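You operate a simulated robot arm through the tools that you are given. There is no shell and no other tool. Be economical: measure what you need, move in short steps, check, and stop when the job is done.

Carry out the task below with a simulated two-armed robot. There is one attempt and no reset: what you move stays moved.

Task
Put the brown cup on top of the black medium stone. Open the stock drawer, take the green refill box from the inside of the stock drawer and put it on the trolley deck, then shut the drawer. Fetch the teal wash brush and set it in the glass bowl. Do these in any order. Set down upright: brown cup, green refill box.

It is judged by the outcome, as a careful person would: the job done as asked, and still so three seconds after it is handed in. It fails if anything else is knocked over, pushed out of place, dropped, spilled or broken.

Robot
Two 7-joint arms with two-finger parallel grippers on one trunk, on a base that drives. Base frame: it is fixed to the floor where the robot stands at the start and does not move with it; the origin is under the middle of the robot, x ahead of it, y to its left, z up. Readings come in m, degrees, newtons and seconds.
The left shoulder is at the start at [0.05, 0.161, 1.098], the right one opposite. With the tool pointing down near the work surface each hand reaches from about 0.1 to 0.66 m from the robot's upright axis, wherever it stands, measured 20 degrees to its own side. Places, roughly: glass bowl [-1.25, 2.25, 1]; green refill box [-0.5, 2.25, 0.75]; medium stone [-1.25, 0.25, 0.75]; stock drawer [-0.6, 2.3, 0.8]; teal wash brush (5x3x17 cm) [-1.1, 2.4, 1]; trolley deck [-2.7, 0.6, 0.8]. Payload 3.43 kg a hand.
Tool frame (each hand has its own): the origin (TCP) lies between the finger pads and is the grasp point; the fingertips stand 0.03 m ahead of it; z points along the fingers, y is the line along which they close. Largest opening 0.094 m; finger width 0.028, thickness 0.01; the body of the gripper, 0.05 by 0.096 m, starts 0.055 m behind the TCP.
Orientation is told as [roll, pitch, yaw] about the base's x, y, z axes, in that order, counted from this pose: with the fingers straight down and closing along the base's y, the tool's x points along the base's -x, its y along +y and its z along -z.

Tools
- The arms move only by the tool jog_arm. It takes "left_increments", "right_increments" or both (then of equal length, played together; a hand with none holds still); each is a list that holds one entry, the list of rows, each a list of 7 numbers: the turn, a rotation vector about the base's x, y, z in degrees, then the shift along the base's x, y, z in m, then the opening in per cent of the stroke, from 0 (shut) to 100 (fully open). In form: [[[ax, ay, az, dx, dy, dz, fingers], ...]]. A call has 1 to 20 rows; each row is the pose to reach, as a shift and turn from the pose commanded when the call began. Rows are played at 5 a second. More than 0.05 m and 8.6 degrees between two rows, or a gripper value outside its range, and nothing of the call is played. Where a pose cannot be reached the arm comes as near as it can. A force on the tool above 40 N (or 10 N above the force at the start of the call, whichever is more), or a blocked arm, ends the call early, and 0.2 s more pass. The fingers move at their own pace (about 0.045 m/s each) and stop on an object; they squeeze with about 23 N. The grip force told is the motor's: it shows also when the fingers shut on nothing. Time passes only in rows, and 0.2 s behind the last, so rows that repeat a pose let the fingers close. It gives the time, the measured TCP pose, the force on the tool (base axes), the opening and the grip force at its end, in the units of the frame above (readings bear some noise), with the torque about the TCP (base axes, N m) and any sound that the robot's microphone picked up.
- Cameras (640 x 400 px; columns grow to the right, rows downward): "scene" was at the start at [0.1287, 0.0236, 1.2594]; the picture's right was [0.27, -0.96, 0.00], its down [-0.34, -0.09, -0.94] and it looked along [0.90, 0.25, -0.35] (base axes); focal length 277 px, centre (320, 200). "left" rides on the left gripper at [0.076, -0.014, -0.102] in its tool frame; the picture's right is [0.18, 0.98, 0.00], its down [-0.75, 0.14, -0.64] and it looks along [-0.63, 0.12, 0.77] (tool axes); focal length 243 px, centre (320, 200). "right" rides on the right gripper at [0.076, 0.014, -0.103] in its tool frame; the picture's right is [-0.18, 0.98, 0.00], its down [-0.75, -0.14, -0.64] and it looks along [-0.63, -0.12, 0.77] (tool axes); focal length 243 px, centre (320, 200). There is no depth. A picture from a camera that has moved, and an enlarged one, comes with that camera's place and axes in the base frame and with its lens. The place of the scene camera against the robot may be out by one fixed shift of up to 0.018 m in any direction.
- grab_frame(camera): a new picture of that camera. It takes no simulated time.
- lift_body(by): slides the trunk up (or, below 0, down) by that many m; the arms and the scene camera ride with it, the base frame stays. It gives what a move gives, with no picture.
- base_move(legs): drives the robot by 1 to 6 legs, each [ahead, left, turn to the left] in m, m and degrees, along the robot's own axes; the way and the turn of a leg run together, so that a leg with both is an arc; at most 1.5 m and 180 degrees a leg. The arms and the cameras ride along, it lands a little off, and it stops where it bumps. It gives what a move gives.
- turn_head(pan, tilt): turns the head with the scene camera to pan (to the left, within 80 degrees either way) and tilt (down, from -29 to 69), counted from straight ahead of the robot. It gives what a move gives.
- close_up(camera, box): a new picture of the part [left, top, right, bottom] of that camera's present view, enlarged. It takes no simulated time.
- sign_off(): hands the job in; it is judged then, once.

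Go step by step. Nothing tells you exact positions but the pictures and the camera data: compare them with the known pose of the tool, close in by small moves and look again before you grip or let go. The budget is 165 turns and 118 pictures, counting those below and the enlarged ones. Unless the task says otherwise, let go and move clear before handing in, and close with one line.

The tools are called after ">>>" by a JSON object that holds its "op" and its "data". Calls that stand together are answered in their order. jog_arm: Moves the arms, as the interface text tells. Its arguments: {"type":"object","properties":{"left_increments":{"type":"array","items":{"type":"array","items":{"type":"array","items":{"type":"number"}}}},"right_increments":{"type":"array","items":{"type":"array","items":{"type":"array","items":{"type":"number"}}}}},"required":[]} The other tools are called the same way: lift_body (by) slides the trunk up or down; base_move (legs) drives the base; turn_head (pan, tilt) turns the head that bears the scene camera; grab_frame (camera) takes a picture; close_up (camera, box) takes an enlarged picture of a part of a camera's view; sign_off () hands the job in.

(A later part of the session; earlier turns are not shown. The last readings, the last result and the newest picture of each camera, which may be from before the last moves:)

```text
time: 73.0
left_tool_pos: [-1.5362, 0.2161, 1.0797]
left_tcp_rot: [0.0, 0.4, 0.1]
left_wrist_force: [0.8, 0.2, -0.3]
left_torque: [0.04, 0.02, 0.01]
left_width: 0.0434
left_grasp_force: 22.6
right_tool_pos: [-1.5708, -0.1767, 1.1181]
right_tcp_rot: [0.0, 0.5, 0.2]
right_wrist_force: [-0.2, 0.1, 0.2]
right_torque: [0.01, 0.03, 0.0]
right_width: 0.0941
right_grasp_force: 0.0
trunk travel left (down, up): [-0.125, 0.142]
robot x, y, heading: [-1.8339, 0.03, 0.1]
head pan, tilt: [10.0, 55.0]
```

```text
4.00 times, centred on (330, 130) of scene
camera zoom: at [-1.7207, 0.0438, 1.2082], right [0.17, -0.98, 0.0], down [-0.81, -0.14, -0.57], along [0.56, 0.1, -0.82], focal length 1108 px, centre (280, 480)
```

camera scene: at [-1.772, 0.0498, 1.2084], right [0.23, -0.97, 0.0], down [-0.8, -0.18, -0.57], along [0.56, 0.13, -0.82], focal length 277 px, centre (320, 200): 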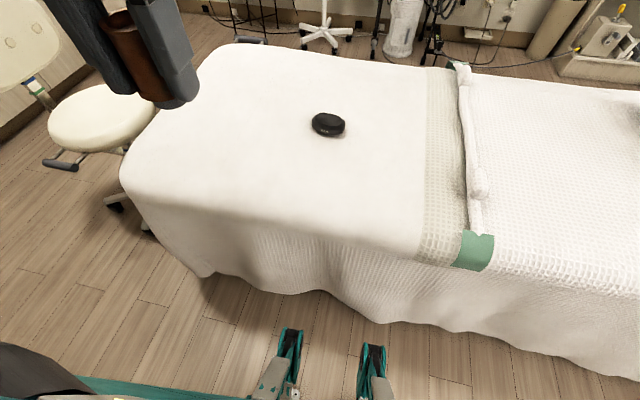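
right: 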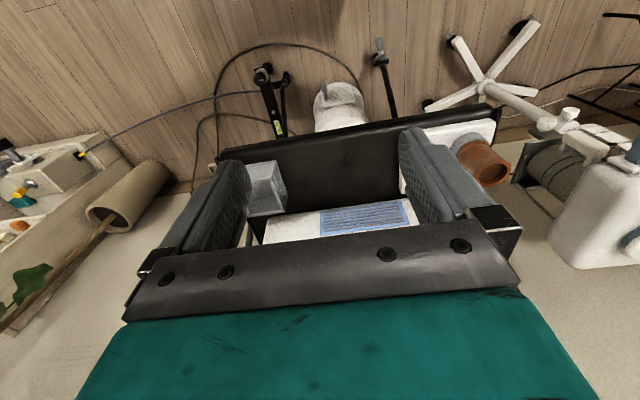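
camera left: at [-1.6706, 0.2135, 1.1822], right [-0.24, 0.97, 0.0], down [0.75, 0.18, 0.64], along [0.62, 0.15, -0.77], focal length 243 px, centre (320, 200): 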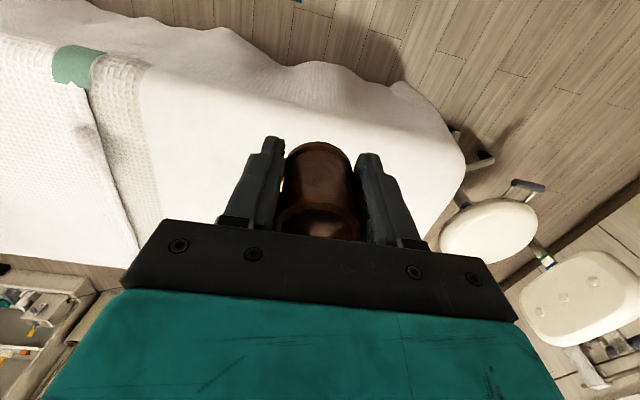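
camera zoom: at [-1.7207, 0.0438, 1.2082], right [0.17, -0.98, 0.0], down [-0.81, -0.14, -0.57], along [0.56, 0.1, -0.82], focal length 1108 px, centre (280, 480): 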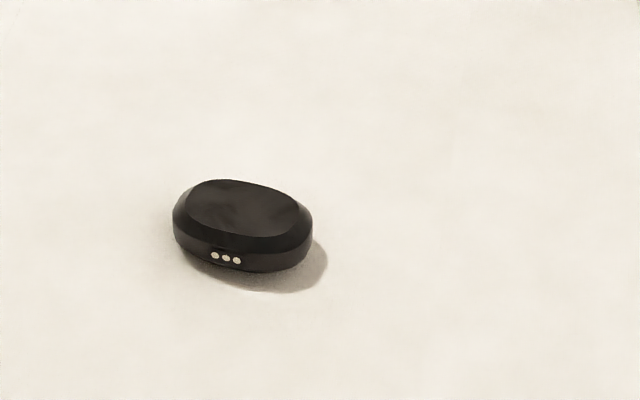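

The stone has a flat top roughly 7.5×5.5 cm, centre near (-1.202, 0.157, 0.74). Bringing the cup out over it at safe height.

>>> {"op": "jog_arm", "data": {"left_increments": [[[0, 0, 0, 0.04, -0.01, -0.01, 0], [0, 0, 0, 0.08, -0.02, -0.02, 0], [0, 0, 0, 0.12, -0.03, -0.03, 0], [0, 0, 0, 0.16, -0.04, -0.04, 0], [0, 0, 0, 0.2, -0.045, -0.06, 0], [0, 0, 0, 0.24, -0.05, -0.08, 0], [0, 0, 0, 0.28, -0.055, -0.1, 0], [0, 0, 0, 0.3, -0.059, -0.12, 0], [0, 0, 0, 0.3, -0.059, -0.12, 0]]]}}

>>> {"op": "grab_frame", "data": {"camera": "left"}}

>>> {"op": "grab_frame", "data": {"camera": "scene"}}

```text
time: 75.0
left_tool_pos: [-1.3117, 0.2247, 0.9701]
left_tcp_rot: [0.0, 0.2, 0.1]
left_wrist_force: [-0.2, -1.3, -0.7]
left_torque: [-0.02, -0.01, -0.01]
left_width: 0.0432
left_grasp_force: 23.2
left hand out of reach, approached as far as the arm can: row 5, 6, 7, 8, 9
right_tool_pos: [-1.5723, -0.1778, 1.1173]
right_tcp_rot: [0.0, 0.4, 0.2]
right_wrist_force: [0.4, 0.0, -0.3]
right_torque: [0.04, 0.02, 0.03]
right_width: 0.0941
right_grasp_force: 0.0
trunk travel left (down, up): [-0.125, 0.142]
robot x, y, heading: [-1.8273, 0.0311, -0.1]
head pan, tilt: [10.0, 55.0]
```

```text
86 pictures are left
camera left: at [-1.3862, 0.2098, 1.0714], right [-0.19, 0.98, 0.0], down [0.76, 0.14, 0.64], along [0.63, 0.12, -0.77], focal length 243 px, centre (320, 200)
```

left: 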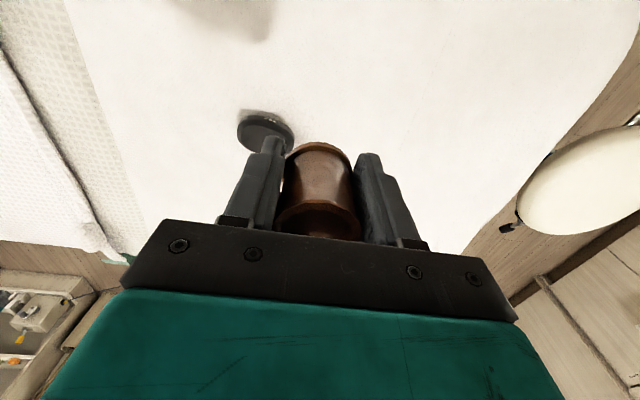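

```text
85 pictures are left
camera scene: at [-1.7214, 0.0438, 1.2083], right [0.17, -0.98, 0.0], down [-0.81, -0.14, -0.57], along [0.56, 0.1, -0.82], focal length 277 px, centre (320, 200)
```

scene: 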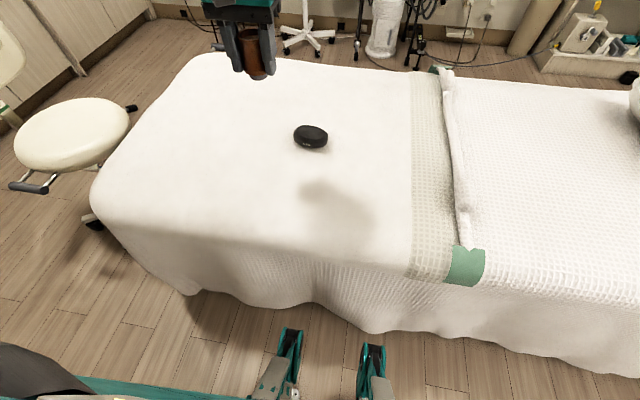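

Reach is shorter at this height; lower down it should extend. The stone reads at about (-1.22, 0.16). Lowering 10 cm to z≈0.87 and rechecking.

>>> {"op": "jog_arm", "data": {"left_increments": [[[0, 0, 0, 0, 0, -0.03, 0], [0, 0, 0, 0, 0, -0.06, 0], [0, 0, 0, 0, 0, -0.09, 0], [0, 0, 0, 0, 0, -0.09, 0]]]}}

>>> {"op": "grab_frame", "data": {"camera": "left"}}

```text
time: 76.0
left_tool_pos: [-1.3288, 0.2369, 0.8877]
left_tcp_rot: [0.1, 0.3, 0.2]
left_wrist_force: [0.3, -0.8, -1.9]
left_torque: [0.0, 0.0, 0.01]
left_width: 0.0433
left_grasp_force: 22.7
left hand out of reach, approached as far as the arm can: row 1, 2, 3, 4
right_tool_pos: [-1.5719, -0.1779, 1.1165]
right_tcp_rot: [-0.1, 0.4, 0.2]
right_wrist_force: [0.6, 0.2, -0.3]
right_torque: [0.0, 0.0, -0.04]
right_width: 0.094
right_grasp_force: 0.1
trunk travel left (down, up): [-0.125, 0.142]
robot x, y, heading: [-1.8325, 0.0324, -0.1]
head pan, tilt: [10.0, 55.0]
```

```text
84 pictures are left
camera left: at [-1.4039, 0.222, 0.9898], right [-0.19, 0.98, 0.0], down [0.76, 0.14, 0.64], along [0.63, 0.12, -0.77], focal length 243 px, centre (320, 200)
```

left: 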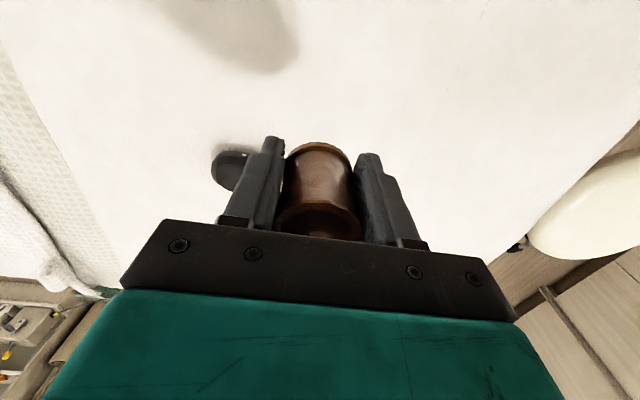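

The arm stalls here since the stone is too close to the midline; reach is best ~20° to the hand's own side. I'll retract, shift the base to the right ~0.12 m and raise the trunk a little, then retry.

>>> {"op": "jog_arm", "data": {"left_increments": [[[0, 0, 0, -0.04, 0, 0.03, 0], [0, 0, 0, -0.08, 0, 0.06, 0], [0, 0, 0, -0.12, 0.02, 0.09, 0], [0, 0, 0, -0.16, 0.04, 0.12, 0], [0, 0, 0, -0.16, 0.04, 0.12, 0]]]}}

>>> {"op": "base_move", "data": {"legs": [[0, -0.13, 0], [0.02, 0, 0]]}}

>>> {"op": "lift_body", "data": {"by": 0.1}}

```text
refused: row 3 steps farther than a row can; nothing moved
```

```text
time: 77.8
left_tool_pos: [-1.3186, 0.1069, 0.889]
left_tcp_rot: [0.0, 0.2, 0.2]
left_wrist_force: [-0.7, 0.2, -0.4]
left_torque: [0.02, 0.04, -0.02]
left_width: 0.0432
left_grasp_force: 22.7
right_tool_pos: [-1.5613, -0.3073, 1.1164]
right_tcp_rot: [0.1, 0.5, 0.2]
right_wrist_force: [0.6, -1.5, 0.7]
right_torque: [0.04, -0.02, -0.01]
right_width: 0.0938
right_grasp_force: 0.2
trunk travel left (down, up): [-0.125, 0.142]
robot x, y, heading: [-1.8231, -0.0986, 0.0]
head pan, tilt: [10.0, 55.0]
stopped in leg 2: the robot was blocked; the commanded pose is now the measured one
```

```text
time: 79.1
left_tool_pos: [-1.3171, 0.1064, 0.9878]
left_tcp_rot: [0.0, 0.4, 0.2]
left_wrist_force: [0.3, -0.3, -1.1]
left_torque: [0.02, 0.04, 0.01]
left_width: 0.0435
left_grasp_force: 22.8
right_tool_pos: [-1.5611, -0.3062, 1.2172]
right_tcp_rot: [0.0, 0.5, 0.2]
right_wrist_force: [0.1, -0.1, 0.0]
right_torque: [0.02, 0.0, -0.02]
right_width: 0.0937
right_grasp_force: 0.1
trunk travel left (down, up): [-0.225, 0.042]
robot x, y, heading: [-1.8224, -0.0979, 0.1]
head pan, tilt: [10.0, 55.0]
```

The base is now at the bed's edge and the hand at (-1.317, 0.106, 0.988). Moving the hand toward the stone in small steps.

>>> {"op": "jog_arm", "data": {"left_increments": [[[0, 0, 0, 0.02, 0.01, -0.03, 0], [0, 0, 0, 0.04, 0.02, -0.06, 0], [0, 0, 0, 0.06, 0.03, -0.09, 0], [0, 0, 0, 0.06, 0.03, -0.09, 0]]]}}

```text
time: 80.1
left_tool_pos: [-1.3074, 0.1654, 0.9376]
left_tcp_rot: [0.0, 0.1, 0.2]
left_wrist_force: [0.1, 0.0, -1.7]
left_torque: [0.0, 0.01, 0.02]
left_width: 0.043
left_grasp_force: 22.9
left hand out of reach, approached as far as the arm can: row 1, 2, 3, 4
right_tool_pos: [-1.5601, -0.3069, 1.2184]
right_tcp_rot: [0.1, 0.5, 0.3]
right_wrist_force: [-1.3, 0.3, 0.2]
right_torque: [0.0, -0.01, 0.03]
right_width: 0.0938
right_grasp_force: 0.0
trunk travel left (down, up): [-0.225, 0.042]
robot x, y, heading: [-1.8226, -0.1014, -0.4]
head pan, tilt: [10.0, 55.0]
```

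The reach readings are odd; I'll retract to a clearly reachable pose to re-sync the command, then extend in a straight line.

>>> {"op": "jog_arm", "data": {"left_increments": [[[0, 0, 0, -0.04, 0.01, 0.0, 0], [0, 0, 0, -0.08, 0.02, 0, 0], [0, 0, 0, -0.12, 0.03, 0, 0], [0, 0, 0, -0.16, 0.04, 0, 0], [0, 0, 0, -0.2, 0.04, 0, 0], [0, 0, 0, -0.2, 0.04, 0, 0]]]}}

>>> {"op": "grab_frame", "data": {"camera": "scene"}}

```text
time: 81.5
left_tool_pos: [-1.5115, 0.2047, 0.9389]
left_tcp_rot: [0.0, 0.2, 0.2]
left_wrist_force: [0.4, -0.2, -0.8]
left_torque: [0.02, 0.01, 0.01]
left_width: 0.0432
left_grasp_force: 23.0
right_tool_pos: [-1.561, -0.3074, 1.2171]
right_tcp_rot: [0.0, 0.5, 0.3]
right_wrist_force: [-0.4, 0.0, -1.2]
right_torque: [0.0, 0.0, 0.0]
right_width: 0.0937
right_grasp_force: 0.0
trunk travel left (down, up): [-0.225, 0.042]
robot x, y, heading: [-1.8228, -0.0948, 0.2]
head pan, tilt: [10.0, 55.0]
```

```text
83 pictures are left
camera scene: at [-1.7106, -0.0867, 1.3083], right [0.17, -0.98, 0.0], down [-0.81, -0.14, -0.57], along [0.56, 0.1, -0.82], focal length 277 px, centre (320, 200)
```

scene: 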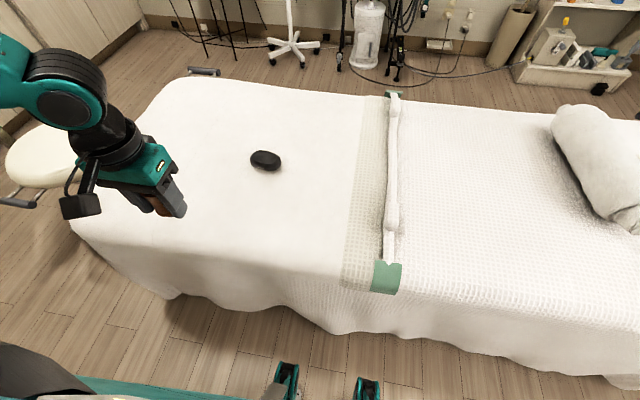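

Extending again along a line at lower height (z≈0.86).

>>> {"op": "jog_arm", "data": {"left_increments": [[[0, 0, 0, 0, -0.005, -0.04, 0], [0, 0, 0, 0.03, -0.01, -0.075, 0], [0, 0, 0, 0.075, -0.015, -0.08, 0], [0, 0, 0, 0.12, -0.02, -0.08, 0], [0, 0, 0, 0.165, -0.025, -0.08, 0], [0, 0, 0, 0.21, -0.03, -0.08, 0], [0, 0, 0, 0.25, -0.035, -0.08, 0], [0, 0, 0, 0.29, -0.045, -0.08, 0], [0, 0, 0, 0.29, -0.045, -0.08, 0]]]}}

>>> {"op": "grab_frame", "data": {"camera": "scene"}}

```text
time: 83.5
left_tool_pos: [-1.3078, 0.1928, 0.9233]
left_tcp_rot: [0.0, 0.4, 0.2]
left_wrist_force: [0.1, -0.2, -1.3]
left_torque: [0.01, 0.05, 0.0]
left_width: 0.0433
left_grasp_force: 23.2
left hand out of reach, approached as far as the arm can: row 5, 6, 7, 8, 9
right_tool_pos: [-1.5616, -0.3079, 1.2172]
right_tcp_rot: [-0.1, 0.5, 0.2]
right_wrist_force: [0.6, -0.5, 0.2]
right_torque: [0.0, -0.01, -0.01]
right_width: 0.0937
right_grasp_force: 0.1
trunk travel left (down, up): [-0.225, 0.042]
robot x, y, heading: [-1.8206, -0.0999, 0.2]
head pan, tilt: [10.0, 55.0]
```

```text
82 pictures are left
camera scene: at [-1.7108, -0.0866, 1.3083], right [0.17, -0.98, 0.0], down [-0.81, -0.14, -0.57], along [0.56, 0.1, -0.82], focal length 277 px, centre (320, 200)
```

scene: 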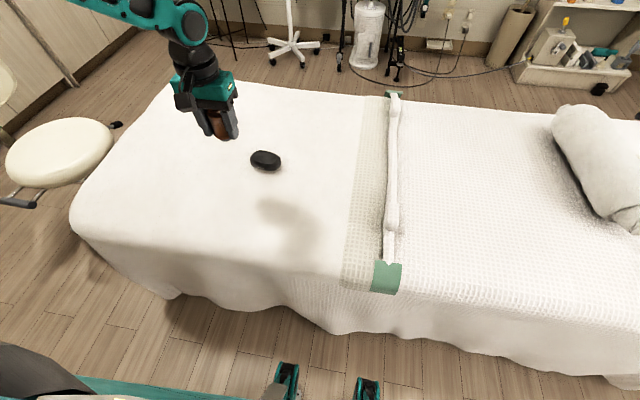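

The reach seems joint-limited rather than length-limited, so I'll try a different yaw of the hand while extending.

>>> {"op": "jog_arm", "data": {"left_increments": [[[0, 0, 8, 0, 0, 0, 0], [0, 0, 16, 0, 0, 0, 0], [0, 0, 24, 0, 0, 0, 0], [0, 0, 32, 0, 0, 0, 0], [0, 0, 32, 0.03, -0.01, 0, 0], [0, 0, 32, 0.06, -0.02, -0.01, 0], [0, 0, 32, 0.09, -0.03, -0.02, 0], [0, 0, 32, 0.09, -0.03, -0.02, 0]]]}}

```text
time: 85.3
left_tool_pos: [-1.2908, 0.1908, 0.9466]
left_tcp_rot: [0.0, 0.2, 32.2]
left_wrist_force: [0.4, -0.1, -1.1]
left_torque: [0.01, 0.02, 0.02]
left_width: 0.0433
left_grasp_force: 23.2
left hand out of reach, approached as far as the arm can: row 5, 6, 7, 8
right_tool_pos: [-1.5611, -0.3078, 1.2178]
right_tcp_rot: [-0.1, 0.6, 0.2]
right_wrist_force: [-0.4, -0.2, 0.1]
right_torque: [0.03, -0.01, 0.0]
right_width: 0.0941
right_grasp_force: 0.0
trunk travel left (down, up): [-0.225, 0.042]
robot x, y, heading: [-1.8172, -0.0994, 0.0]
head pan, tilt: [10.0, 55.0]
```

Let me look at the arm's posture to understand what's limiting it.

>>> {"op": "turn_head", "data": {"pan": 50, "tilt": 20}}

>>> {"op": "grab_frame", "data": {"camera": "scene"}}

```text
time: 86.4
left_tool_pos: [-1.2913, 0.1921, 0.9457]
left_tcp_rot: [0.0, 0.2, 32.2]
left_wrist_force: [-0.5, 0.6, -1.7]
left_torque: [0.0, 0.01, 0.0]
left_width: 0.0433
left_grasp_force: 23.2
right_tool_pos: [-1.5607, -0.3069, 1.218]
right_tcp_rot: [0.0, 0.5, 0.2]
right_wrist_force: [0.0, -0.2, -0.1]
right_torque: [-0.01, -0.02, -0.01]
right_width: 0.0941
right_grasp_force: 0.0
trunk travel left (down, up): [-0.225, 0.042]
robot x, y, heading: [-1.8191, -0.0968, 0.1]
head pan, tilt: [50.0, 20.0]
```

```text
81 pictures are left
camera scene: at [-1.7219, -0.0278, 1.3604], right [0.77, -0.64, 0.0], down [-0.22, -0.26, -0.94], along [0.6, 0.72, -0.34], focal length 277 px, centre (320, 200)
```

scene: 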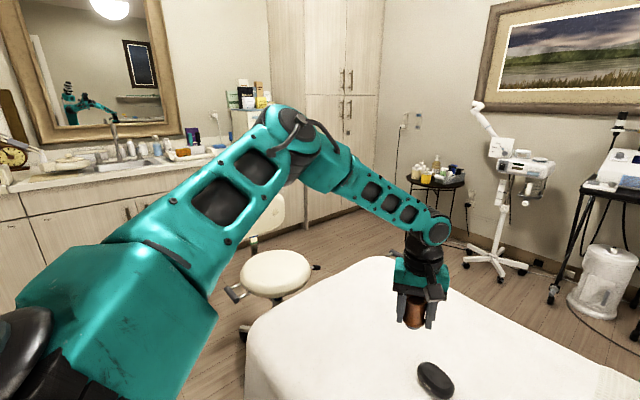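

The arm is clearly not straight, so a joint limit is in play. I'll retract, come down lower (z≈0.82) and extend there, which matches the stated reach envelope.

>>> {"op": "jog_arm", "data": {"left_increments": [[[0, 0, -6, -0.04, -0.005, -0.02, 0], [0, 0, -12, -0.07, -0.01, -0.05, 0], [0, 0, -18, -0.1, -0.02, -0.08, 0], [0, 0, -24, -0.12, -0.02, -0.11, 0], [0, 0, -32, -0.13, -0.02, -0.13, 0], [0, 0, -32, -0.13, -0.02, -0.13, 0]]]}}

>>> {"op": "jog_arm", "data": {"left_increments": [[[0, 0, 0, 0.03, -0.005, 0, 0], [0, 0, 0, 0.06, -0.01, 0, 0], [0, 0, 0, 0.09, -0.01, 0, 0], [0, 0, 0, 0.12, -0.01, 0, 0], [0, 0, 0, 0.15, -0.01, 0, 0], [0, 0, 0, 0.18, -0.01, 0, 0], [0, 0, 0, 0.18, -0.01, 0, 0]]]}}

```text
time: 87.8
left_tool_pos: [-1.43, 0.1832, 0.8353]
left_tcp_rot: [0.1, 0.4, 0.1]
left_wrist_force: [0.1, -0.5, -0.2]
left_torque: [0.01, 0.03, -0.03]
left_width: 0.0434
left_grasp_force: 23.2
left hand out of reach, approached as far as the arm can: row 4, 5, 6
right_tool_pos: [-1.5608, -0.3065, 1.2176]
right_tcp_rot: [0.1, 0.4, 0.1]
right_wrist_force: [0.3, -0.7, 0.5]
right_torque: [-0.02, 0.01, -0.02]
right_width: 0.0939
right_grasp_force: 0.2
trunk travel left (down, up): [-0.225, 0.042]
robot x, y, heading: [-1.8225, -0.0985, 0.2]
head pan, tilt: [50.0, 20.0]
```

```text
time: 89.4
left_tool_pos: [-1.3212, 0.2032, 0.9002]
left_tcp_rot: [0.0, 0.2, 0.2]
left_wrist_force: [0.5, -0.8, -1.4]
left_torque: [-0.02, 0.01, -0.01]
left_width: 0.0436
left_grasp_force: 22.5
left hand out of reach, approached as far as the arm can: row 1, 2, 3, 4, 5, 6, 7
right_tool_pos: [-1.562, -0.307, 1.2166]
right_tcp_rot: [0.1, 0.5, 0.2]
right_wrist_force: [0.5, 0.0, -0.3]
right_torque: [0.0, -0.01, -0.02]
right_width: 0.0939
right_grasp_force: 0.1
trunk travel left (down, up): [-0.225, 0.042]
robot x, y, heading: [-1.8195, -0.0955, -0.2]
head pan, tilt: [50.0, 20.0]
```

Lower is worse; +32° yaw had helped a little. I'll test a larger yaw.

>>> {"op": "jog_arm", "data": {"left_increments": [[[0, 0, 8, -0.02, 0, 0.0, 0], [0, 0, 16, -0.04, 0, 0, 0], [0, 0, 24, -0.06, 0, 0, 0], [0, 0, 32, -0.06, 0, 0, 0], [0, 0, 40, -0.06, 0, 0, 0], [0, 0, 48, -0.06, 0, 0, 0], [0, 0, 56, -0.06, 0, 0, 0], [0, 0, 64, -0.06, 0, 0, 0], [0, 0, 72, -0.06, 0, 0, 0], [0, 0, 72, -0.02, -0.01, 0, 0], [0, 0, 72, 0.02, -0.02, 0, 0], [0, 0, 72, 0.06, -0.03, 0, 0], [0, 0, 72, 0.1, -0.04, 0, 0], [0, 0, 72, 0.1, -0.04, 0, 0]]]}}

```text
time: 92.4
left_tool_pos: [-1.2909, 0.184, 0.9478]
left_tcp_rot: [0.0, 0.3, 72.2]
left_wrist_force: [-0.3, -0.2, -1.6]
left_torque: [-0.01, 0.0, 0.01]
left_width: 0.0433
left_grasp_force: 23.1
left hand out of reach, approached as far as the arm can: row 11, 12, 13, 14
right_tool_pos: [-1.5632, -0.3078, 1.2168]
right_tcp_rot: [0.1, 0.6, 0.2]
right_wrist_force: [1.0, 0.3, 0.2]
right_torque: [-0.01, 0.01, -0.02]
right_width: 0.0938
right_grasp_force: 0.0
trunk travel left (down, up): [-0.225, 0.042]
robot x, y, heading: [-1.8221, -0.096, -0.1]
head pan, tilt: [50.0, 20.0]
```

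Yaw doesn't matter much. I'll retract fully, bring the trunk back to its start height, and extend again from the tucked posture.

>>> {"op": "jog_arm", "data": {"left_increments": [[[0, 0, -8, -0.04, 0, 0.01, 0], [0, 0, -16, -0.08, 0, 0.02, 0], [0, 0, -24, -0.12, 0, 0.03, 0], [0, 0, -32, -0.16, 0, 0.04, 0], [0, 0, -40, -0.2, 0, 0.04, 0], [0, 0, -48, -0.23, 0, 0.04, 0], [0, 0, -56, -0.23, -0.02, 0.04, 0], [0, 0, -64, -0.23, -0.04, 0.04, 0], [0, 0, -72, -0.23, -0.05, 0.04, 0], [0, 0, -72, -0.23, -0.05, 0.04, 0]]]}}

>>> {"op": "lift_body", "data": {"by": -0.1}}

>>> {"op": "grab_frame", "data": {"camera": "scene"}}

```text
time: 94.6
left_tool_pos: [-1.5258, 0.1392, 0.9899]
left_tcp_rot: [-0.1, 0.4, 0.1]
left_wrist_force: [-0.3, 0.0, -1.2]
left_torque: [-0.02, 0.01, 0.02]
left_width: 0.0436
left_grasp_force: 23.3
right_tool_pos: [-1.5618, -0.3059, 1.2165]
right_tcp_rot: [-0.1, 0.5, 0.3]
right_wrist_force: [0.1, -0.9, 0.1]
right_torque: [0.02, 0.03, 0.01]
right_width: 0.0942
right_grasp_force: 0.0
trunk travel left (down, up): [-0.225, 0.042]
robot x, y, heading: [-1.819, -0.0955, -0.0]
head pan, tilt: [50.0, 20.0]
```

```text
time: 95.9
left_tool_pos: [-1.5251, 0.1395, 0.891]
left_tcp_rot: [0.0, 0.2, 0.2]
left_wrist_force: [0.1, 0.0, -1.7]
left_torque: [0.0, 0.04, 0.0]
left_width: 0.0433
left_grasp_force: 22.8
right_tool_pos: [-1.5608, -0.3081, 1.1169]
right_tcp_rot: [-0.1, 0.4, 0.3]
right_wrist_force: [-0.7, 0.4, -0.3]
right_torque: [0.03, 0.01, -0.02]
right_width: 0.0939
right_grasp_force: 0.0
trunk travel left (down, up): [-0.125, 0.142]
robot x, y, heading: [-1.8213, -0.0962, 0.0]
head pan, tilt: [50.0, 20.0]
```

```text
80 pictures are left
camera scene: at [-1.7221, -0.0278, 1.2605], right [0.77, -0.64, 0.0], down [-0.22, -0.26, -0.94], along [0.6, 0.72, -0.34], focal length 277 px, centre (320, 200)
```

scene: 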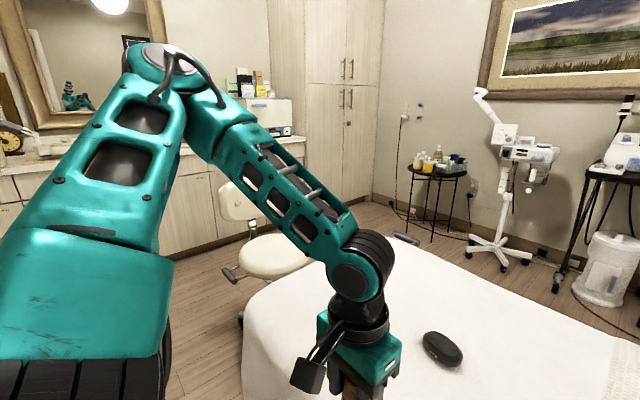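

Elbow-up posture, forearm coming down. Extending now straight ahead at z≈0.88.

>>> {"op": "jog_arm", "data": {"left_increments": [[[0, 0, 0, 0.04, 0.0, 0, 0], [0, 0, 0, 0.08, 0, 0, 0], [0, 0, 0, 0.12, 0, 0, 0], [0, 0, 0, 0.16, 0, 0, 0], [0, 0, 0, 0.19, 0, 0, 0], [0, 0, 0, 0.22, 0, 0, 0], [0, 0, 0, 0.25, 0, 0, 0], [0, 0, 0, 0.28, 0.0, 0, 0], [0, 0, 0, 0.31, 0.02, 0, 0], [0, 0, 0, 0.31, 0.02, 0, 0]]]}}

>>> {"op": "grab_frame", "data": {"camera": "scene"}}

```text
time: 98.1
left_tool_pos: [-1.2663, 0.1783, 0.9079]
left_tcp_rot: [-0.1, 0.2, 0.3]
left_wrist_force: [-1.0, 0.0, -1.5]
left_torque: [-0.01, -0.03, 0.01]
left_width: 0.0435
left_grasp_force: 22.7
left hand out of reach, approached as far as the arm can: row 7, 8, 9, 10
right_tool_pos: [-1.5621, -0.3066, 1.1174]
right_tcp_rot: [-0.1, 0.6, 0.2]
right_wrist_force: [-0.3, -0.1, 0.0]
right_torque: [0.01, 0.0, -0.01]
right_width: 0.0941
right_grasp_force: 0.1
trunk travel left (down, up): [-0.125, 0.142]
robot x, y, heading: [-1.8196, -0.0953, -0.0]
head pan, tilt: [50.0, 20.0]
```

```text
79 pictures are left
camera scene: at [-1.7219, -0.0278, 1.2604], right [0.77, -0.64, 0.0], down [-0.22, -0.26, -0.94], along [0.6, 0.72, -0.34], focal length 277 px, centre (320, 200)
```

scene: 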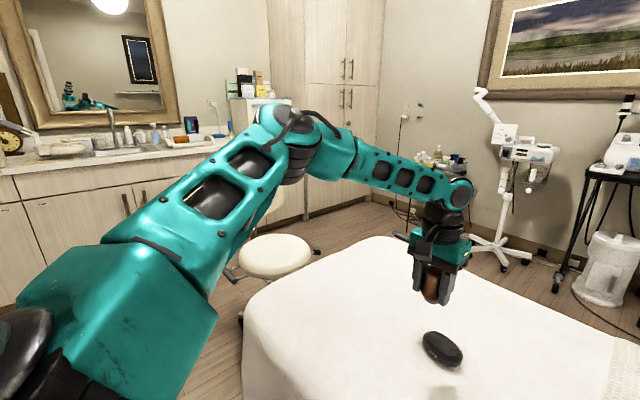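

Much better with the trunk lower — only ~5 cm short. I'll pull back slightly, lower the trunk 0.1 m and extend again.

>>> {"op": "jog_arm", "data": {"left_increments": [[[0, 0, 0, -0.04, 0.0, 0.01, 0], [0, 0, 0, -0.08, 0, 0.03, 0], [0, 0, 0, -0.08, 0, 0.05, 0], [0, 0, 0, -0.08, 0, 0.05, 0]]]}}

>>> {"op": "lift_body", "data": {"by": -0.11}}

>>> {"op": "jog_arm", "data": {"left_increments": [[[0, 0, 0, 0.03, -0.005, 0, 0], [0, 0, 0, 0.06, -0.01, 0, 0], [0, 0, 0, 0.09, -0.015, 0, 0], [0, 0, 0, 0.11, -0.018, 0, 0], [0, 0, 0, 0.13, -0.018, 0, 0], [0, 0, 0, 0.13, -0.018, 0, 0]]]}}

```text
time: 99.1
left_tool_pos: [-1.3447, 0.1805, 0.959]
left_tcp_rot: [0.1, 0.4, 0.2]
left_wrist_force: [-0.6, 0.0, -0.7]
left_torque: [-0.03, 0.02, -0.02]
left_width: 0.0433
left_grasp_force: 22.9
right_tool_pos: [-1.5608, -0.3068, 1.1174]
right_tcp_rot: [-0.1, 0.5, 0.2]
right_wrist_force: [-0.2, 0.7, -0.3]
right_torque: [-0.02, 0.02, -0.02]
right_width: 0.0938
right_grasp_force: 0.0
trunk travel left (down, up): [-0.125, 0.142]
robot x, y, heading: [-1.8205, -0.0979, 0.1]
head pan, tilt: [50.0, 20.0]
```

```text
time: 100.5
left_tool_pos: [-1.3446, 0.1813, 0.8499]
left_tcp_rot: [0.0, 0.3, 0.3]
left_wrist_force: [-0.6, -0.3, -0.4]
left_torque: [-0.03, 0.02, -0.02]
left_width: 0.0432
left_grasp_force: 22.2
right_tool_pos: [-1.5617, -0.307, 1.0065]
right_tcp_rot: [0.1, 0.4, 0.2]
right_wrist_force: [-0.2, -0.6, 0.5]
right_torque: [0.01, 0.0, -0.01]
right_width: 0.0942
right_grasp_force: 0.0
trunk travel left (down, up): [-0.015, 0.252]
robot x, y, heading: [-1.8191, -0.0972, 0.1]
head pan, tilt: [50.0, 20.0]
```

```text
time: 101.9
left_tool_pos: [-1.2547, 0.1743, 0.8544]
left_tcp_rot: [0.0, 0.2, 0.2]
left_wrist_force: [-0.3, 0.0, -0.4]
left_torque: [-0.04, -0.01, 0.02]
left_width: 0.0432
left_grasp_force: 23.0
left hand out of reach, approached as far as the arm can: row 3, 4, 5, 6
right_tool_pos: [-1.5603, -0.3073, 1.0064]
right_tcp_rot: [0.0, 0.5, 0.2]
right_wrist_force: [-0.6, -0.3, -0.5]
right_torque: [-0.02, 0.01, -0.03]
right_width: 0.094
right_grasp_force: 0.1
trunk travel left (down, up): [-0.015, 0.252]
robot x, y, heading: [-1.8216, -0.0975, 0.2]
head pan, tilt: [50.0, 20.0]
```

Still ~4 cm short. A better way: set the cup on the bed near me, regrasp it with the hand pitched forward (closing axis still horizontal), which gains reach. I'll pull back over clear bed and inspect the cup's bottom.

>>> {"op": "jog_arm", "data": {"left_increments": [[[0, 0, 0, -0.04, 0.01, 0.0, 0], [0, 0, 0, -0.08, 0.02, 0.0, 0], [0, 0, 0, -0.12, 0.02, 0.0, 0], [0, 0, 0, -0.14, 0.02, -0.03, 0], [0, 0, 0, -0.14, 0.02, -0.03, 0]]]}}

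>>> {"op": "turn_head", "data": {"pan": 35, "tilt": 40}}

>>> {"op": "grab_frame", "data": {"camera": "scene"}}

```text
time: 103.1
left_tool_pos: [-1.3961, 0.195, 0.824]
left_tcp_rot: [-0.1, 0.2, 0.2]
left_wrist_force: [0.1, 0.3, -0.1]
left_torque: [-0.02, -0.01, 0.02]
left_width: 0.0434
left_grasp_force: 22.7
right_tool_pos: [-1.5616, -0.3071, 1.0084]
right_tcp_rot: [0.0, 0.6, 0.2]
right_wrist_force: [-0.6, 0.7, -0.1]
right_torque: [-0.02, -0.01, -0.01]
right_width: 0.0941
right_grasp_force: 0.1
trunk travel left (down, up): [-0.015, 0.252]
robot x, y, heading: [-1.8204, -0.098, -0.2]
head pan, tilt: [50.0, 20.0]
```

```text
time: 104.0
left_tool_pos: [-1.3946, 0.1957, 0.8239]
left_tcp_rot: [0.1, 0.3, 0.3]
left_wrist_force: [-0.4, 0.5, -1.1]
left_torque: [0.01, -0.03, 0.02]
left_width: 0.0433
left_grasp_force: 23.1
right_tool_pos: [-1.5608, -0.3066, 1.0072]
right_tcp_rot: [0.0, 0.5, 0.2]
right_wrist_force: [0.4, -0.2, -0.4]
right_torque: [-0.01, -0.03, -0.03]
right_width: 0.0944
right_grasp_force: 0.1
trunk travel left (down, up): [-0.015, 0.252]
robot x, y, heading: [-1.8199, -0.0993, 0.1]
head pan, tilt: [35.0, 40.0]
```

```text
78 pictures are left
camera scene: at [-1.7122, -0.0503, 1.1191], right [0.57, -0.82, 0.0], down [-0.53, -0.37, -0.77], along [0.63, 0.44, -0.64], focal length 277 px, centre (320, 200)
```

scene: 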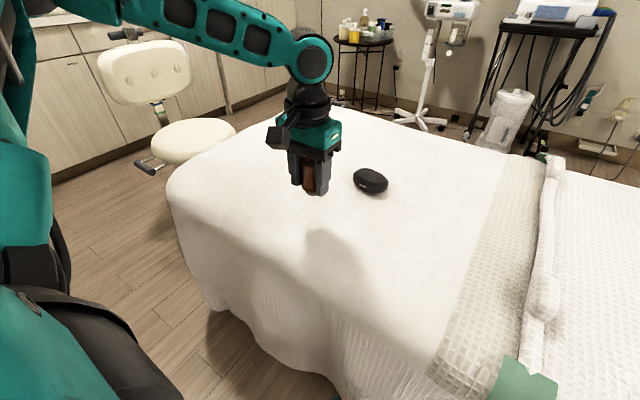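

Lowering onto clear bed slowly, watching for contact.

>>> {"op": "jog_arm", "data": {"left_increments": [[[0, 0, 0, 0, 0, -0.02, 0], [0, 0, 0, 0, 0, -0.035, 0], [0, 0, 0, 0, 0, -0.045, 0], [0, 0, 0, 0, 0, -0.05, 0], [0, 0, 0, 0, 0, -0.055, 0], [0, 0, 0, 0, 0, -0.06, 0]]]}}

>>> {"op": "close_up", "data": {"camera": "scene", "box": [250, 120, 410, 240]}}

```text
time: 105.4
left_tool_pos: [-1.3953, 0.1942, 0.7645]
left_tcp_rot: [0.1, 0.3, 0.2]
left_wrist_force: [0.2, -0.2, -1.3]
left_torque: [-0.02, -0.04, 0.03]
left_width: 0.0431
left_grasp_force: 22.7
right_tool_pos: [-1.5618, -0.3076, 1.0069]
right_tcp_rot: [0.0, 0.4, 0.2]
right_wrist_force: [0.0, 0.1, 0.1]
right_torque: [0.0, 0.02, -0.01]
right_width: 0.0943
right_grasp_force: 0.0
trunk travel left (down, up): [-0.015, 0.252]
robot x, y, heading: [-1.8202, -0.1015, -0.1]
head pan, tilt: [35.0, 40.0]
```

```text
3.33 times, centred on (330, 180) of scene
camera zoom: at [-1.7122, -0.0504, 1.119], right [0.57, -0.82, 0.0], down [-0.53, -0.37, -0.77], along [0.63, 0.44, -0.64], focal length 923 px, centre (287, 267)
```

zoom: 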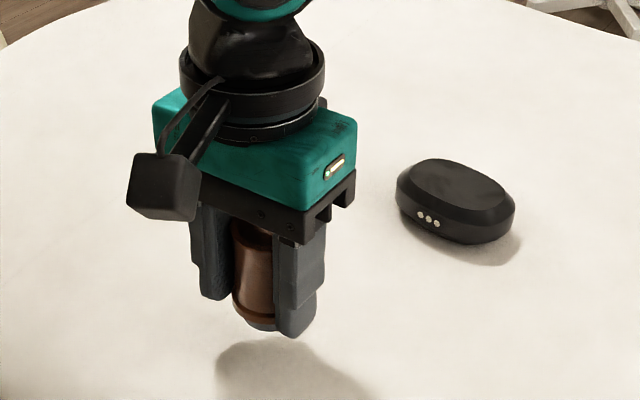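

>>> {"op": "jog_arm", "data": {"left_increments": [[[0, 0, 0, 0, 0, -0.005, 0], [0, 0, 0, 0, 0, -0.01, 0], [0, 0, 0, 0, 0, -0.015, 0]]]}}

>>> {"op": "close_up", "data": {"camera": "scene", "box": [250, 120, 410, 240]}}

```text
time: 106.2
left_tool_pos: [-1.3937, 0.1931, 0.7505]
left_tcp_rot: [0.1, 0.2, 0.2]
left_wrist_force: [-0.2, -0.9, -0.5]
left_torque: [-0.02, 0.01, 0.0]
left_width: 0.0434
left_grasp_force: 22.9
right_tool_pos: [-1.5623, -0.306, 1.0076]
right_tcp_rot: [0.0, 0.5, 0.2]
right_wrist_force: [0.4, 0.3, 0.5]
right_torque: [-0.01, 0.03, -0.01]
right_width: 0.0938
right_grasp_force: 0.1
trunk travel left (down, up): [-0.015, 0.252]
robot x, y, heading: [-1.8216, -0.0988, -0.2]
head pan, tilt: [35.0, 40.0]
```

```text
3.33 times, centred on (330, 180) of scene
camera zoom: at [-1.7122, -0.0504, 1.119], right [0.57, -0.82, 0.0], down [-0.53, -0.37, -0.77], along [0.63, 0.44, -0.64], focal length 923 px, centre (287, 267)
```

zoom: 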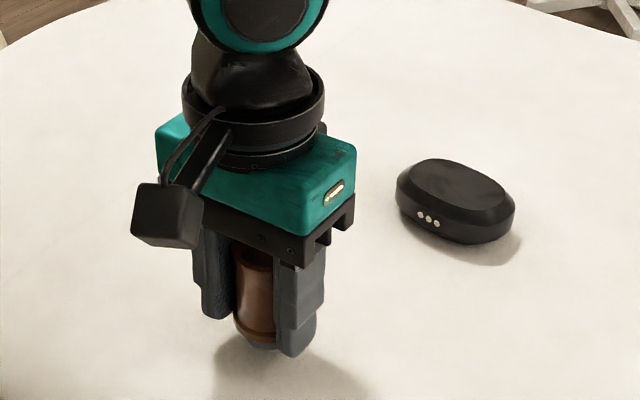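

>>> {"op": "jog_arm", "data": {"left_increments": [[[0, 0, 0, 0, 0, -0.004, 0], [0, 0, 0, 0, 0, -0.008, 0], [0, 0, 0, 0, 0, -0.012, 0]]]}}

```text
time: 107.0
left_tool_pos: [-1.3942, 0.1929, 0.74]
left_tcp_rot: [0.0, -0.1, 0.3]
left_wrist_force: [1.2, 2.2, 15.3]
left_torque: [0.05, -0.21, 0.01]
left_width: 0.0435
left_grasp_force: 22.8
right_tool_pos: [-1.5626, -0.3071, 1.0088]
right_tcp_rot: [0.0, 0.4, 0.2]
right_wrist_force: [0.3, 0.0, -0.1]
right_torque: [0.0, 0.01, 0.01]
right_width: 0.0941
right_grasp_force: 0.1
trunk travel left (down, up): [-0.015, 0.252]
robot x, y, heading: [-1.8231, -0.0974, 0.1]
head pan, tilt: [35.0, 40.0]
```

Contact at z≈0.741. Releasing pressure a little, opening and rising clear.

>>> {"op": "jog_arm", "data": {"left_increments": [[[0, 0, 0, 0, 0, 0.002, 0], [0, 0, 0, 0, 0, 0.002, 30], [0, 0, 0, 0, 0, 0.002, 60], [0, 0, 0, 0, 0, 0.002, 100], [0, 0, 0, 0, 0, 0.002, 100], [0, 0, 0, 0, 0, 0.03, 100], [0, 0, 0, 0, 0, 0.07, 100], [0, 0, 0, 0, 0, 0.11, 100], [0, 0, 0, 0, 0, 0.11, 100]]]}}

>>> {"op": "close_up", "data": {"camera": "scene", "box": [250, 120, 410, 240]}}

>>> {"op": "grab_frame", "data": {"camera": "left"}}

```text
time: 109.0
left_tool_pos: [-1.3954, 0.1931, 0.8476]
left_tcp_rot: [0.0, 0.3, 0.1]
left_wrist_force: [-0.5, 0.6, -0.1]
left_torque: [-0.01, 0.0, 0.01]
left_width: 0.094
left_grasp_force: 0.1
right_tool_pos: [-1.5623, -0.3077, 1.008]
right_tcp_rot: [0.1, 0.5, 0.2]
right_wrist_force: [0.5, 0.1, -0.3]
right_torque: [0.0, 0.04, -0.03]
right_width: 0.0943
right_grasp_force: 0.0
trunk travel left (down, up): [-0.015, 0.252]
robot x, y, heading: [-1.8223, -0.0985, -0.1]
head pan, tilt: [35.0, 40.0]
```

```text
3.33 times, centred on (330, 180) of scene
camera zoom: at [-1.7123, -0.0505, 1.119], right [0.57, -0.82, 0.0], down [-0.53, -0.37, -0.77], along [0.63, 0.44, -0.64], focal length 923 px, centre (287, 267)
```

zoom: 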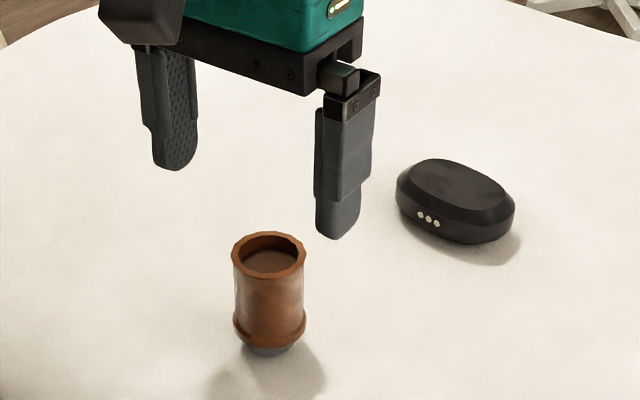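

```text
74 pictures are left
camera left: at [-1.4708, 0.1788, 0.95], right [-0.19, 0.98, 0.0], down [0.76, 0.14, 0.64], along [0.63, 0.12, -0.77], focal length 243 px, centre (320, 200)
```

left: 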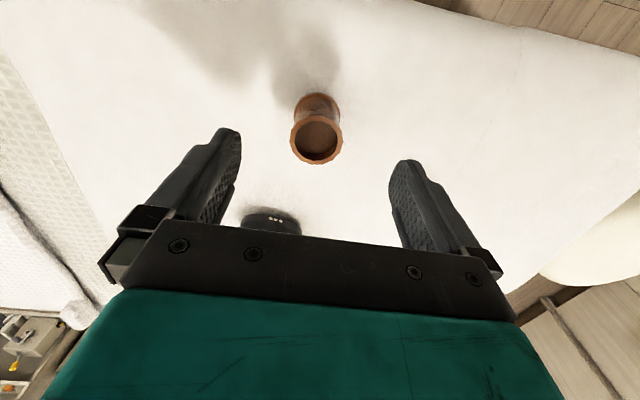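

The cup stands stably on the bed. Now I pitch the open hand forward 30° above it and check before going down again.

>>> {"op": "jog_arm", "data": {"left_increments": [[[0, -7.5, 0, 0, 0, 0.01, 100], [0, -15, 0, 0, 0, 0.01, 100], [0, -22.5, 0, 0, 0, 0.01, 100], [0, -30, 0, 0, 0, 0.01, 100], [0, -30, 0, 0, 0, 0.01, 100]]]}}

>>> {"op": "grab_frame", "data": {"camera": "left"}}

```text
time: 110.2
left_tool_pos: [-1.3961, 0.1937, 0.8573]
left_tcp_rot: [-0.3, -29.8, 0.3]
left_wrist_force: [0.4, -1.2, 0.2]
left_torque: [0.01, -0.01, 0.02]
left_width: 0.094
left_grasp_force: 0.0
right_tool_pos: [-1.5609, -0.3064, 1.008]
right_tcp_rot: [0.1, 0.4, 0.3]
right_wrist_force: [-0.2, -0.2, -0.2]
right_torque: [0.0, 0.01, 0.01]
right_width: 0.0938
right_grasp_force: 0.0
trunk travel left (down, up): [-0.015, 0.252]
robot x, y, heading: [-1.8214, -0.099, -0.1]
head pan, tilt: [35.0, 40.0]
```

```text
73 pictures are left
camera left: at [-1.5119, 0.1792, 0.9081], right [-0.16, 0.98, -0.09], down [0.33, 0.14, 0.93], along [0.93, 0.12, -0.35], focal length 243 px, centre (320, 200)
```

left: 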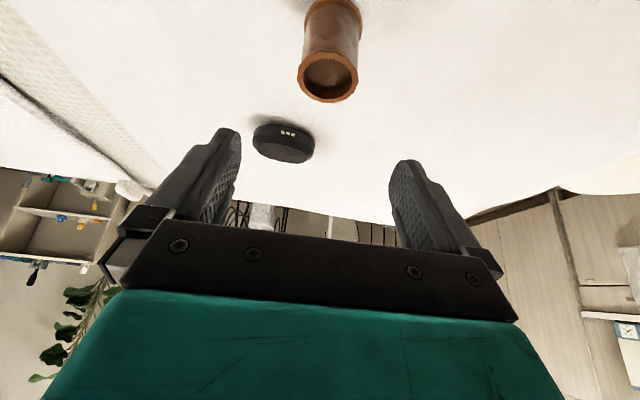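

Cup rim is right in line at (-1.394, 0.192). Descending to z≈0.747, gripping and lifting.

>>> {"op": "jog_arm", "data": {"left_increments": [[[0, 0, 0, 0.002, -0.001, -0.03, 100], [0, 0, 0, 0.002, -0.001, -0.06, 100], [0, 0, 0, 0.002, -0.001, -0.09, 100], [0, 0, 0, 0.002, -0.001, -0.11, 100], [0, 0, 0, 0.002, -0.001, -0.11, 60], [0, 0, 0, 0.002, -0.001, -0.11, 30], [0, 0, 0, 0.002, -0.001, -0.11, 0], [0, 0, 0, 0.002, -0.001, -0.11, 0], [0, 0, 0, 0.002, -0.001, -0.11, 0]]]}}

>>> {"op": "close_up", "data": {"camera": "scene", "box": [250, 120, 410, 240]}}

```text
time: 112.2
left_tool_pos: [-1.3925, 0.1926, 0.7485]
left_tcp_rot: [-0.2, -29.6, 0.2]
left_wrist_force: [-0.5, -0.3, -0.6]
left_torque: [-0.01, -0.02, 0.04]
left_width: 0.0436
left_grasp_force: 23.4
right_tool_pos: [-1.5601, -0.3068, 1.0067]
right_tcp_rot: [0.0, 0.4, 0.2]
right_wrist_force: [0.5, 0.1, 0.7]
right_torque: [0.01, -0.03, 0.0]
right_width: 0.0938
right_grasp_force: 0.1
trunk travel left (down, up): [-0.015, 0.252]
robot x, y, heading: [-1.8216, -0.0984, -0.0]
head pan, tilt: [35.0, 40.0]
```

```text
3.33 times, centred on (330, 180) of scene
camera zoom: at [-1.7122, -0.0504, 1.119], right [0.57, -0.82, 0.0], down [-0.53, -0.37, -0.77], along [0.63, 0.44, -0.64], focal length 923 px, centre (287, 267)
```

zoom: 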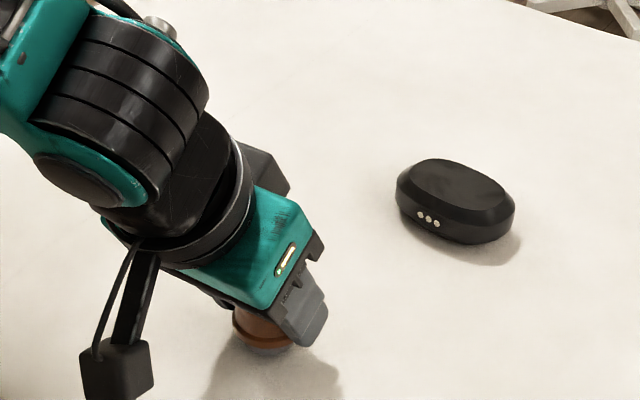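

Gripped at pitch -30°. Lifting 7 cm and carrying it over the stone at about (-1.22, 0.158).

>>> {"op": "jog_arm", "data": {"left_increments": [[[0, 0, 0, 0, 0, 0.03, 0], [0, 0, 0, 0, 0, 0.07, 0], [0, 0, 0, 0.04, -0.01, 0.075, 0], [0, 0, 0, 0.08, -0.02, 0.075, 0], [0, 0, 0, 0.12, -0.03, 0.075, 0], [0, 0, 0, 0.15, -0.034, 0.075, 0], [0, 0, 0, 0.17, -0.034, 0.075, 0], [0, 0, 0, 0.17, -0.034, 0.075, 0]]]}}

>>> {"op": "close_up", "data": {"camera": "scene", "box": [290, 100, 450, 220]}}

>>> {"op": "grab_frame", "data": {"camera": "left"}}

```text
time: 114.0
left_tool_pos: [-1.2228, 0.1576, 0.8231]
left_tcp_rot: [-0.1, -29.7, 0.2]
left_wrist_force: [0.7, -0.8, -0.3]
left_torque: [-0.04, 0.01, 0.02]
left_width: 0.0434
left_grasp_force: 23.2
right_tool_pos: [-1.5611, -0.3068, 1.0091]
right_tcp_rot: [0.0, 0.5, 0.2]
right_wrist_force: [0.6, -0.3, -0.8]
right_torque: [-0.03, 0.0, -0.02]
right_width: 0.094
right_grasp_force: 0.1
trunk travel left (down, up): [-0.015, 0.252]
robot x, y, heading: [-1.8216, -0.0954, -0.1]
head pan, tilt: [35.0, 40.0]
```

```text
3.33 times, centred on (370, 160) of scene
camera zoom: at [-1.7121, -0.0504, 1.119], right [0.57, -0.82, 0.0], down [-0.53, -0.37, -0.77], along [0.63, 0.44, -0.64], focal length 923 px, centre (153, 333)
```

zoom: 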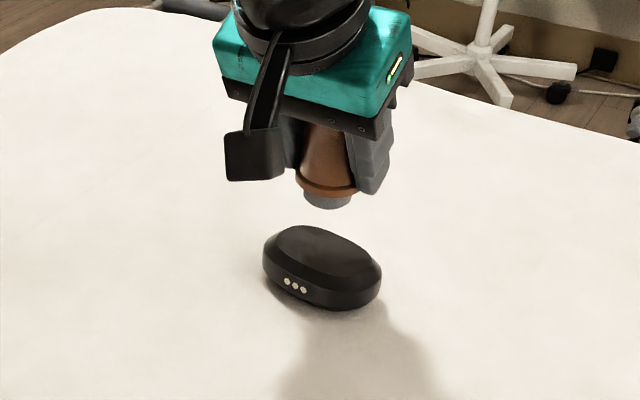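

```text
70 pictures are left
camera left: at [-1.3406, 0.1426, 0.8747], right [-0.16, 0.98, -0.09], down [0.34, 0.14, 0.93], along [0.93, 0.12, -0.35], focal length 243 px, centre (320, 200)
```

left: 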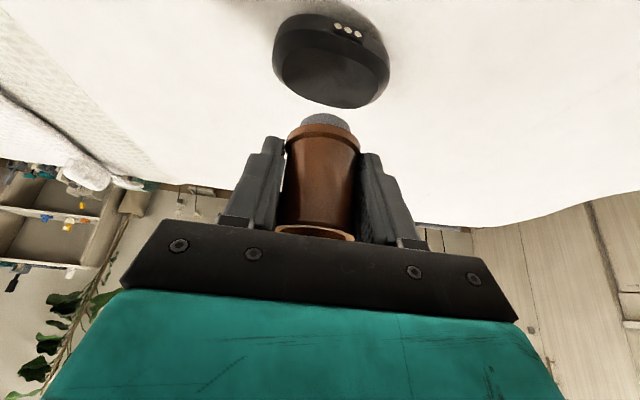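

Views agree: stone-top centre ≈ (-1.216, 0.156), cup foot ≈ 4 cm above it. Adjusting 6 mm and descending slowly to contact.

>>> {"op": "jog_arm", "data": {"left_increments": [[[0, 0, 0, 0.006, -0.001, 0, 0], [0, 0, 0, 0.006, -0.001, -0.015, 0], [0, 0, 0, 0.006, -0.001, -0.025, 0], [0, 0, 0, 0.006, -0.001, -0.03, 0]]]}}

>>> {"op": "grab_frame", "data": {"camera": "left"}}

>>> {"op": "close_up", "data": {"camera": "scene", "box": [290, 100, 450, 220]}}

```text
time: 115.0
left_tool_pos: [-1.2159, 0.1592, 0.7929]
left_tcp_rot: [-0.1, -29.7, 0.2]
left_wrist_force: [0.6, -0.8, -1.1]
left_torque: [0.04, 0.01, 0.0]
left_width: 0.0435
left_grasp_force: 22.9
right_tool_pos: [-1.5608, -0.3074, 1.0087]
right_tcp_rot: [0.0, 0.4, 0.2]
right_wrist_force: [0.0, -0.7, -0.9]
right_torque: [-0.03, -0.01, 0.01]
right_width: 0.0942
right_grasp_force: 0.1
trunk travel left (down, up): [-0.015, 0.252]
robot x, y, heading: [-1.8197, -0.0959, 0.1]
head pan, tilt: [35.0, 40.0]
```

```text
69 pictures are left
camera left: at [-1.3329, 0.1434, 0.8438], right [-0.16, 0.98, -0.09], down [0.33, 0.14, 0.93], along [0.93, 0.12, -0.35], focal length 243 px, centre (320, 200)
```

left: 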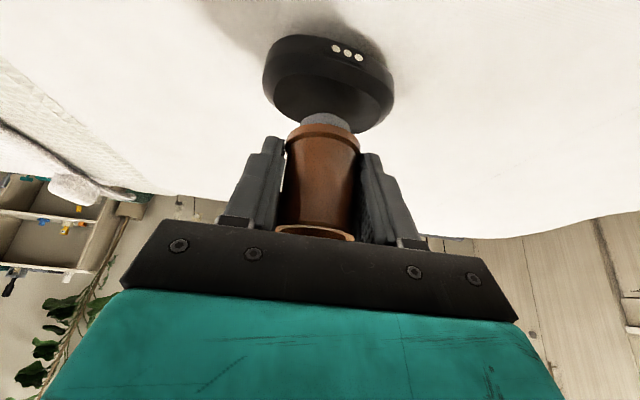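

```text
3.33 times, centred on (370, 160) of scene
camera zoom: at [-1.7121, -0.0504, 1.119], right [0.57, -0.82, 0.0], down [-0.53, -0.37, -0.77], along [0.63, 0.44, -0.64], focal length 923 px, centre (153, 333)
```

zoom: 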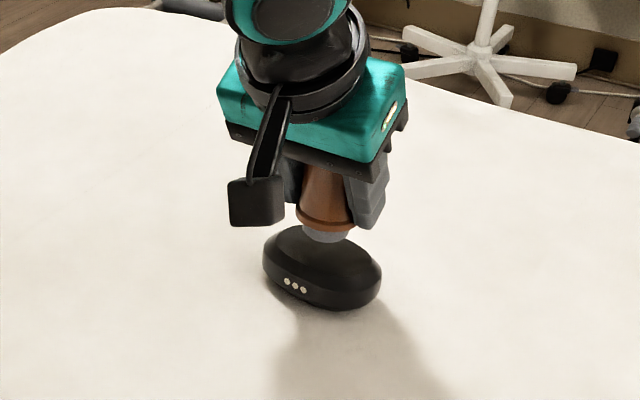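

>>> {"op": "jog_arm", "data": {"left_increments": [[[0, 0, 0, 0, -0.002, -0.003, 0], [0, 0, 0, 0, -0.002, -0.006, 0], [0, 0, 0, 0, -0.002, -0.009, 0]]]}}

>>> {"op": "close_up", "data": {"camera": "left", "box": [220, 20, 420, 145]}}

```text
time: 115.8
left_tool_pos: [-1.2167, 0.156, 0.7841]
left_tcp_rot: [-0.1, -29.7, 0.1]
left_wrist_force: [0.3, -0.2, -1.1]
left_torque: [-0.01, 0.01, 0.0]
left_width: 0.0435
left_grasp_force: 22.9
right_tool_pos: [-1.5613, -0.3068, 1.0071]
right_tcp_rot: [0.1, 0.5, 0.1]
right_wrist_force: [0.0, -0.3, 0.4]
right_torque: [0.0, 0.01, -0.02]
right_width: 0.094
right_grasp_force: 0.0
trunk travel left (down, up): [-0.015, 0.252]
robot x, y, heading: [-1.8218, -0.0964, 0.0]
head pan, tilt: [35.0, 40.0]
```

```text
3.20 times, centred on (320, 82) of left
camera zoom: at [-1.3333, 0.1405, 0.8346], right [-0.16, 0.98, -0.09], down [0.34, 0.14, 0.93], along [0.93, 0.12, -0.35], focal length 776 px, centre (320, 576)
```

zoom: 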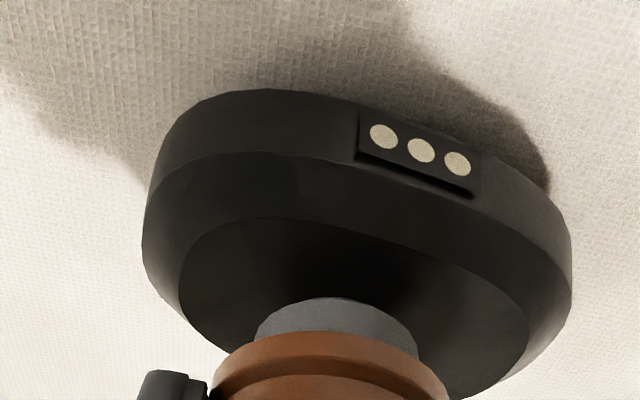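

The foot lines up with the flat top. Continuing down to contact.

>>> {"op": "jog_arm", "data": {"left_increments": [[[0, 0, 0, -0.001, 0.001, -0.003, 0], [0, 0, 0, -0.001, 0.001, -0.006, 0], [0, 0, 0, -0.001, 0.001, -0.009, 0]]]}}

```text
time: 116.6
left_tool_pos: [-1.2165, 0.1554, 0.7787]
left_tcp_rot: [-0.2, -30.1, 0.3]
left_wrist_force: [-3.5, 0.5, 11.3]
left_torque: [-0.05, 0.1, -0.04]
left_width: 0.0435
left_grasp_force: 22.9
right_tool_pos: [-1.5626, -0.3072, 1.0078]
right_tcp_rot: [0.0, 0.5, 0.1]
right_wrist_force: [0.1, 0.2, -0.1]
right_torque: [0.02, -0.01, 0.0]
right_width: 0.0941
right_grasp_force: 0.1
trunk travel left (down, up): [-0.015, 0.252]
robot x, y, heading: [-1.819, -0.0959, 0.3]
head pan, tilt: [35.0, 40.0]
```

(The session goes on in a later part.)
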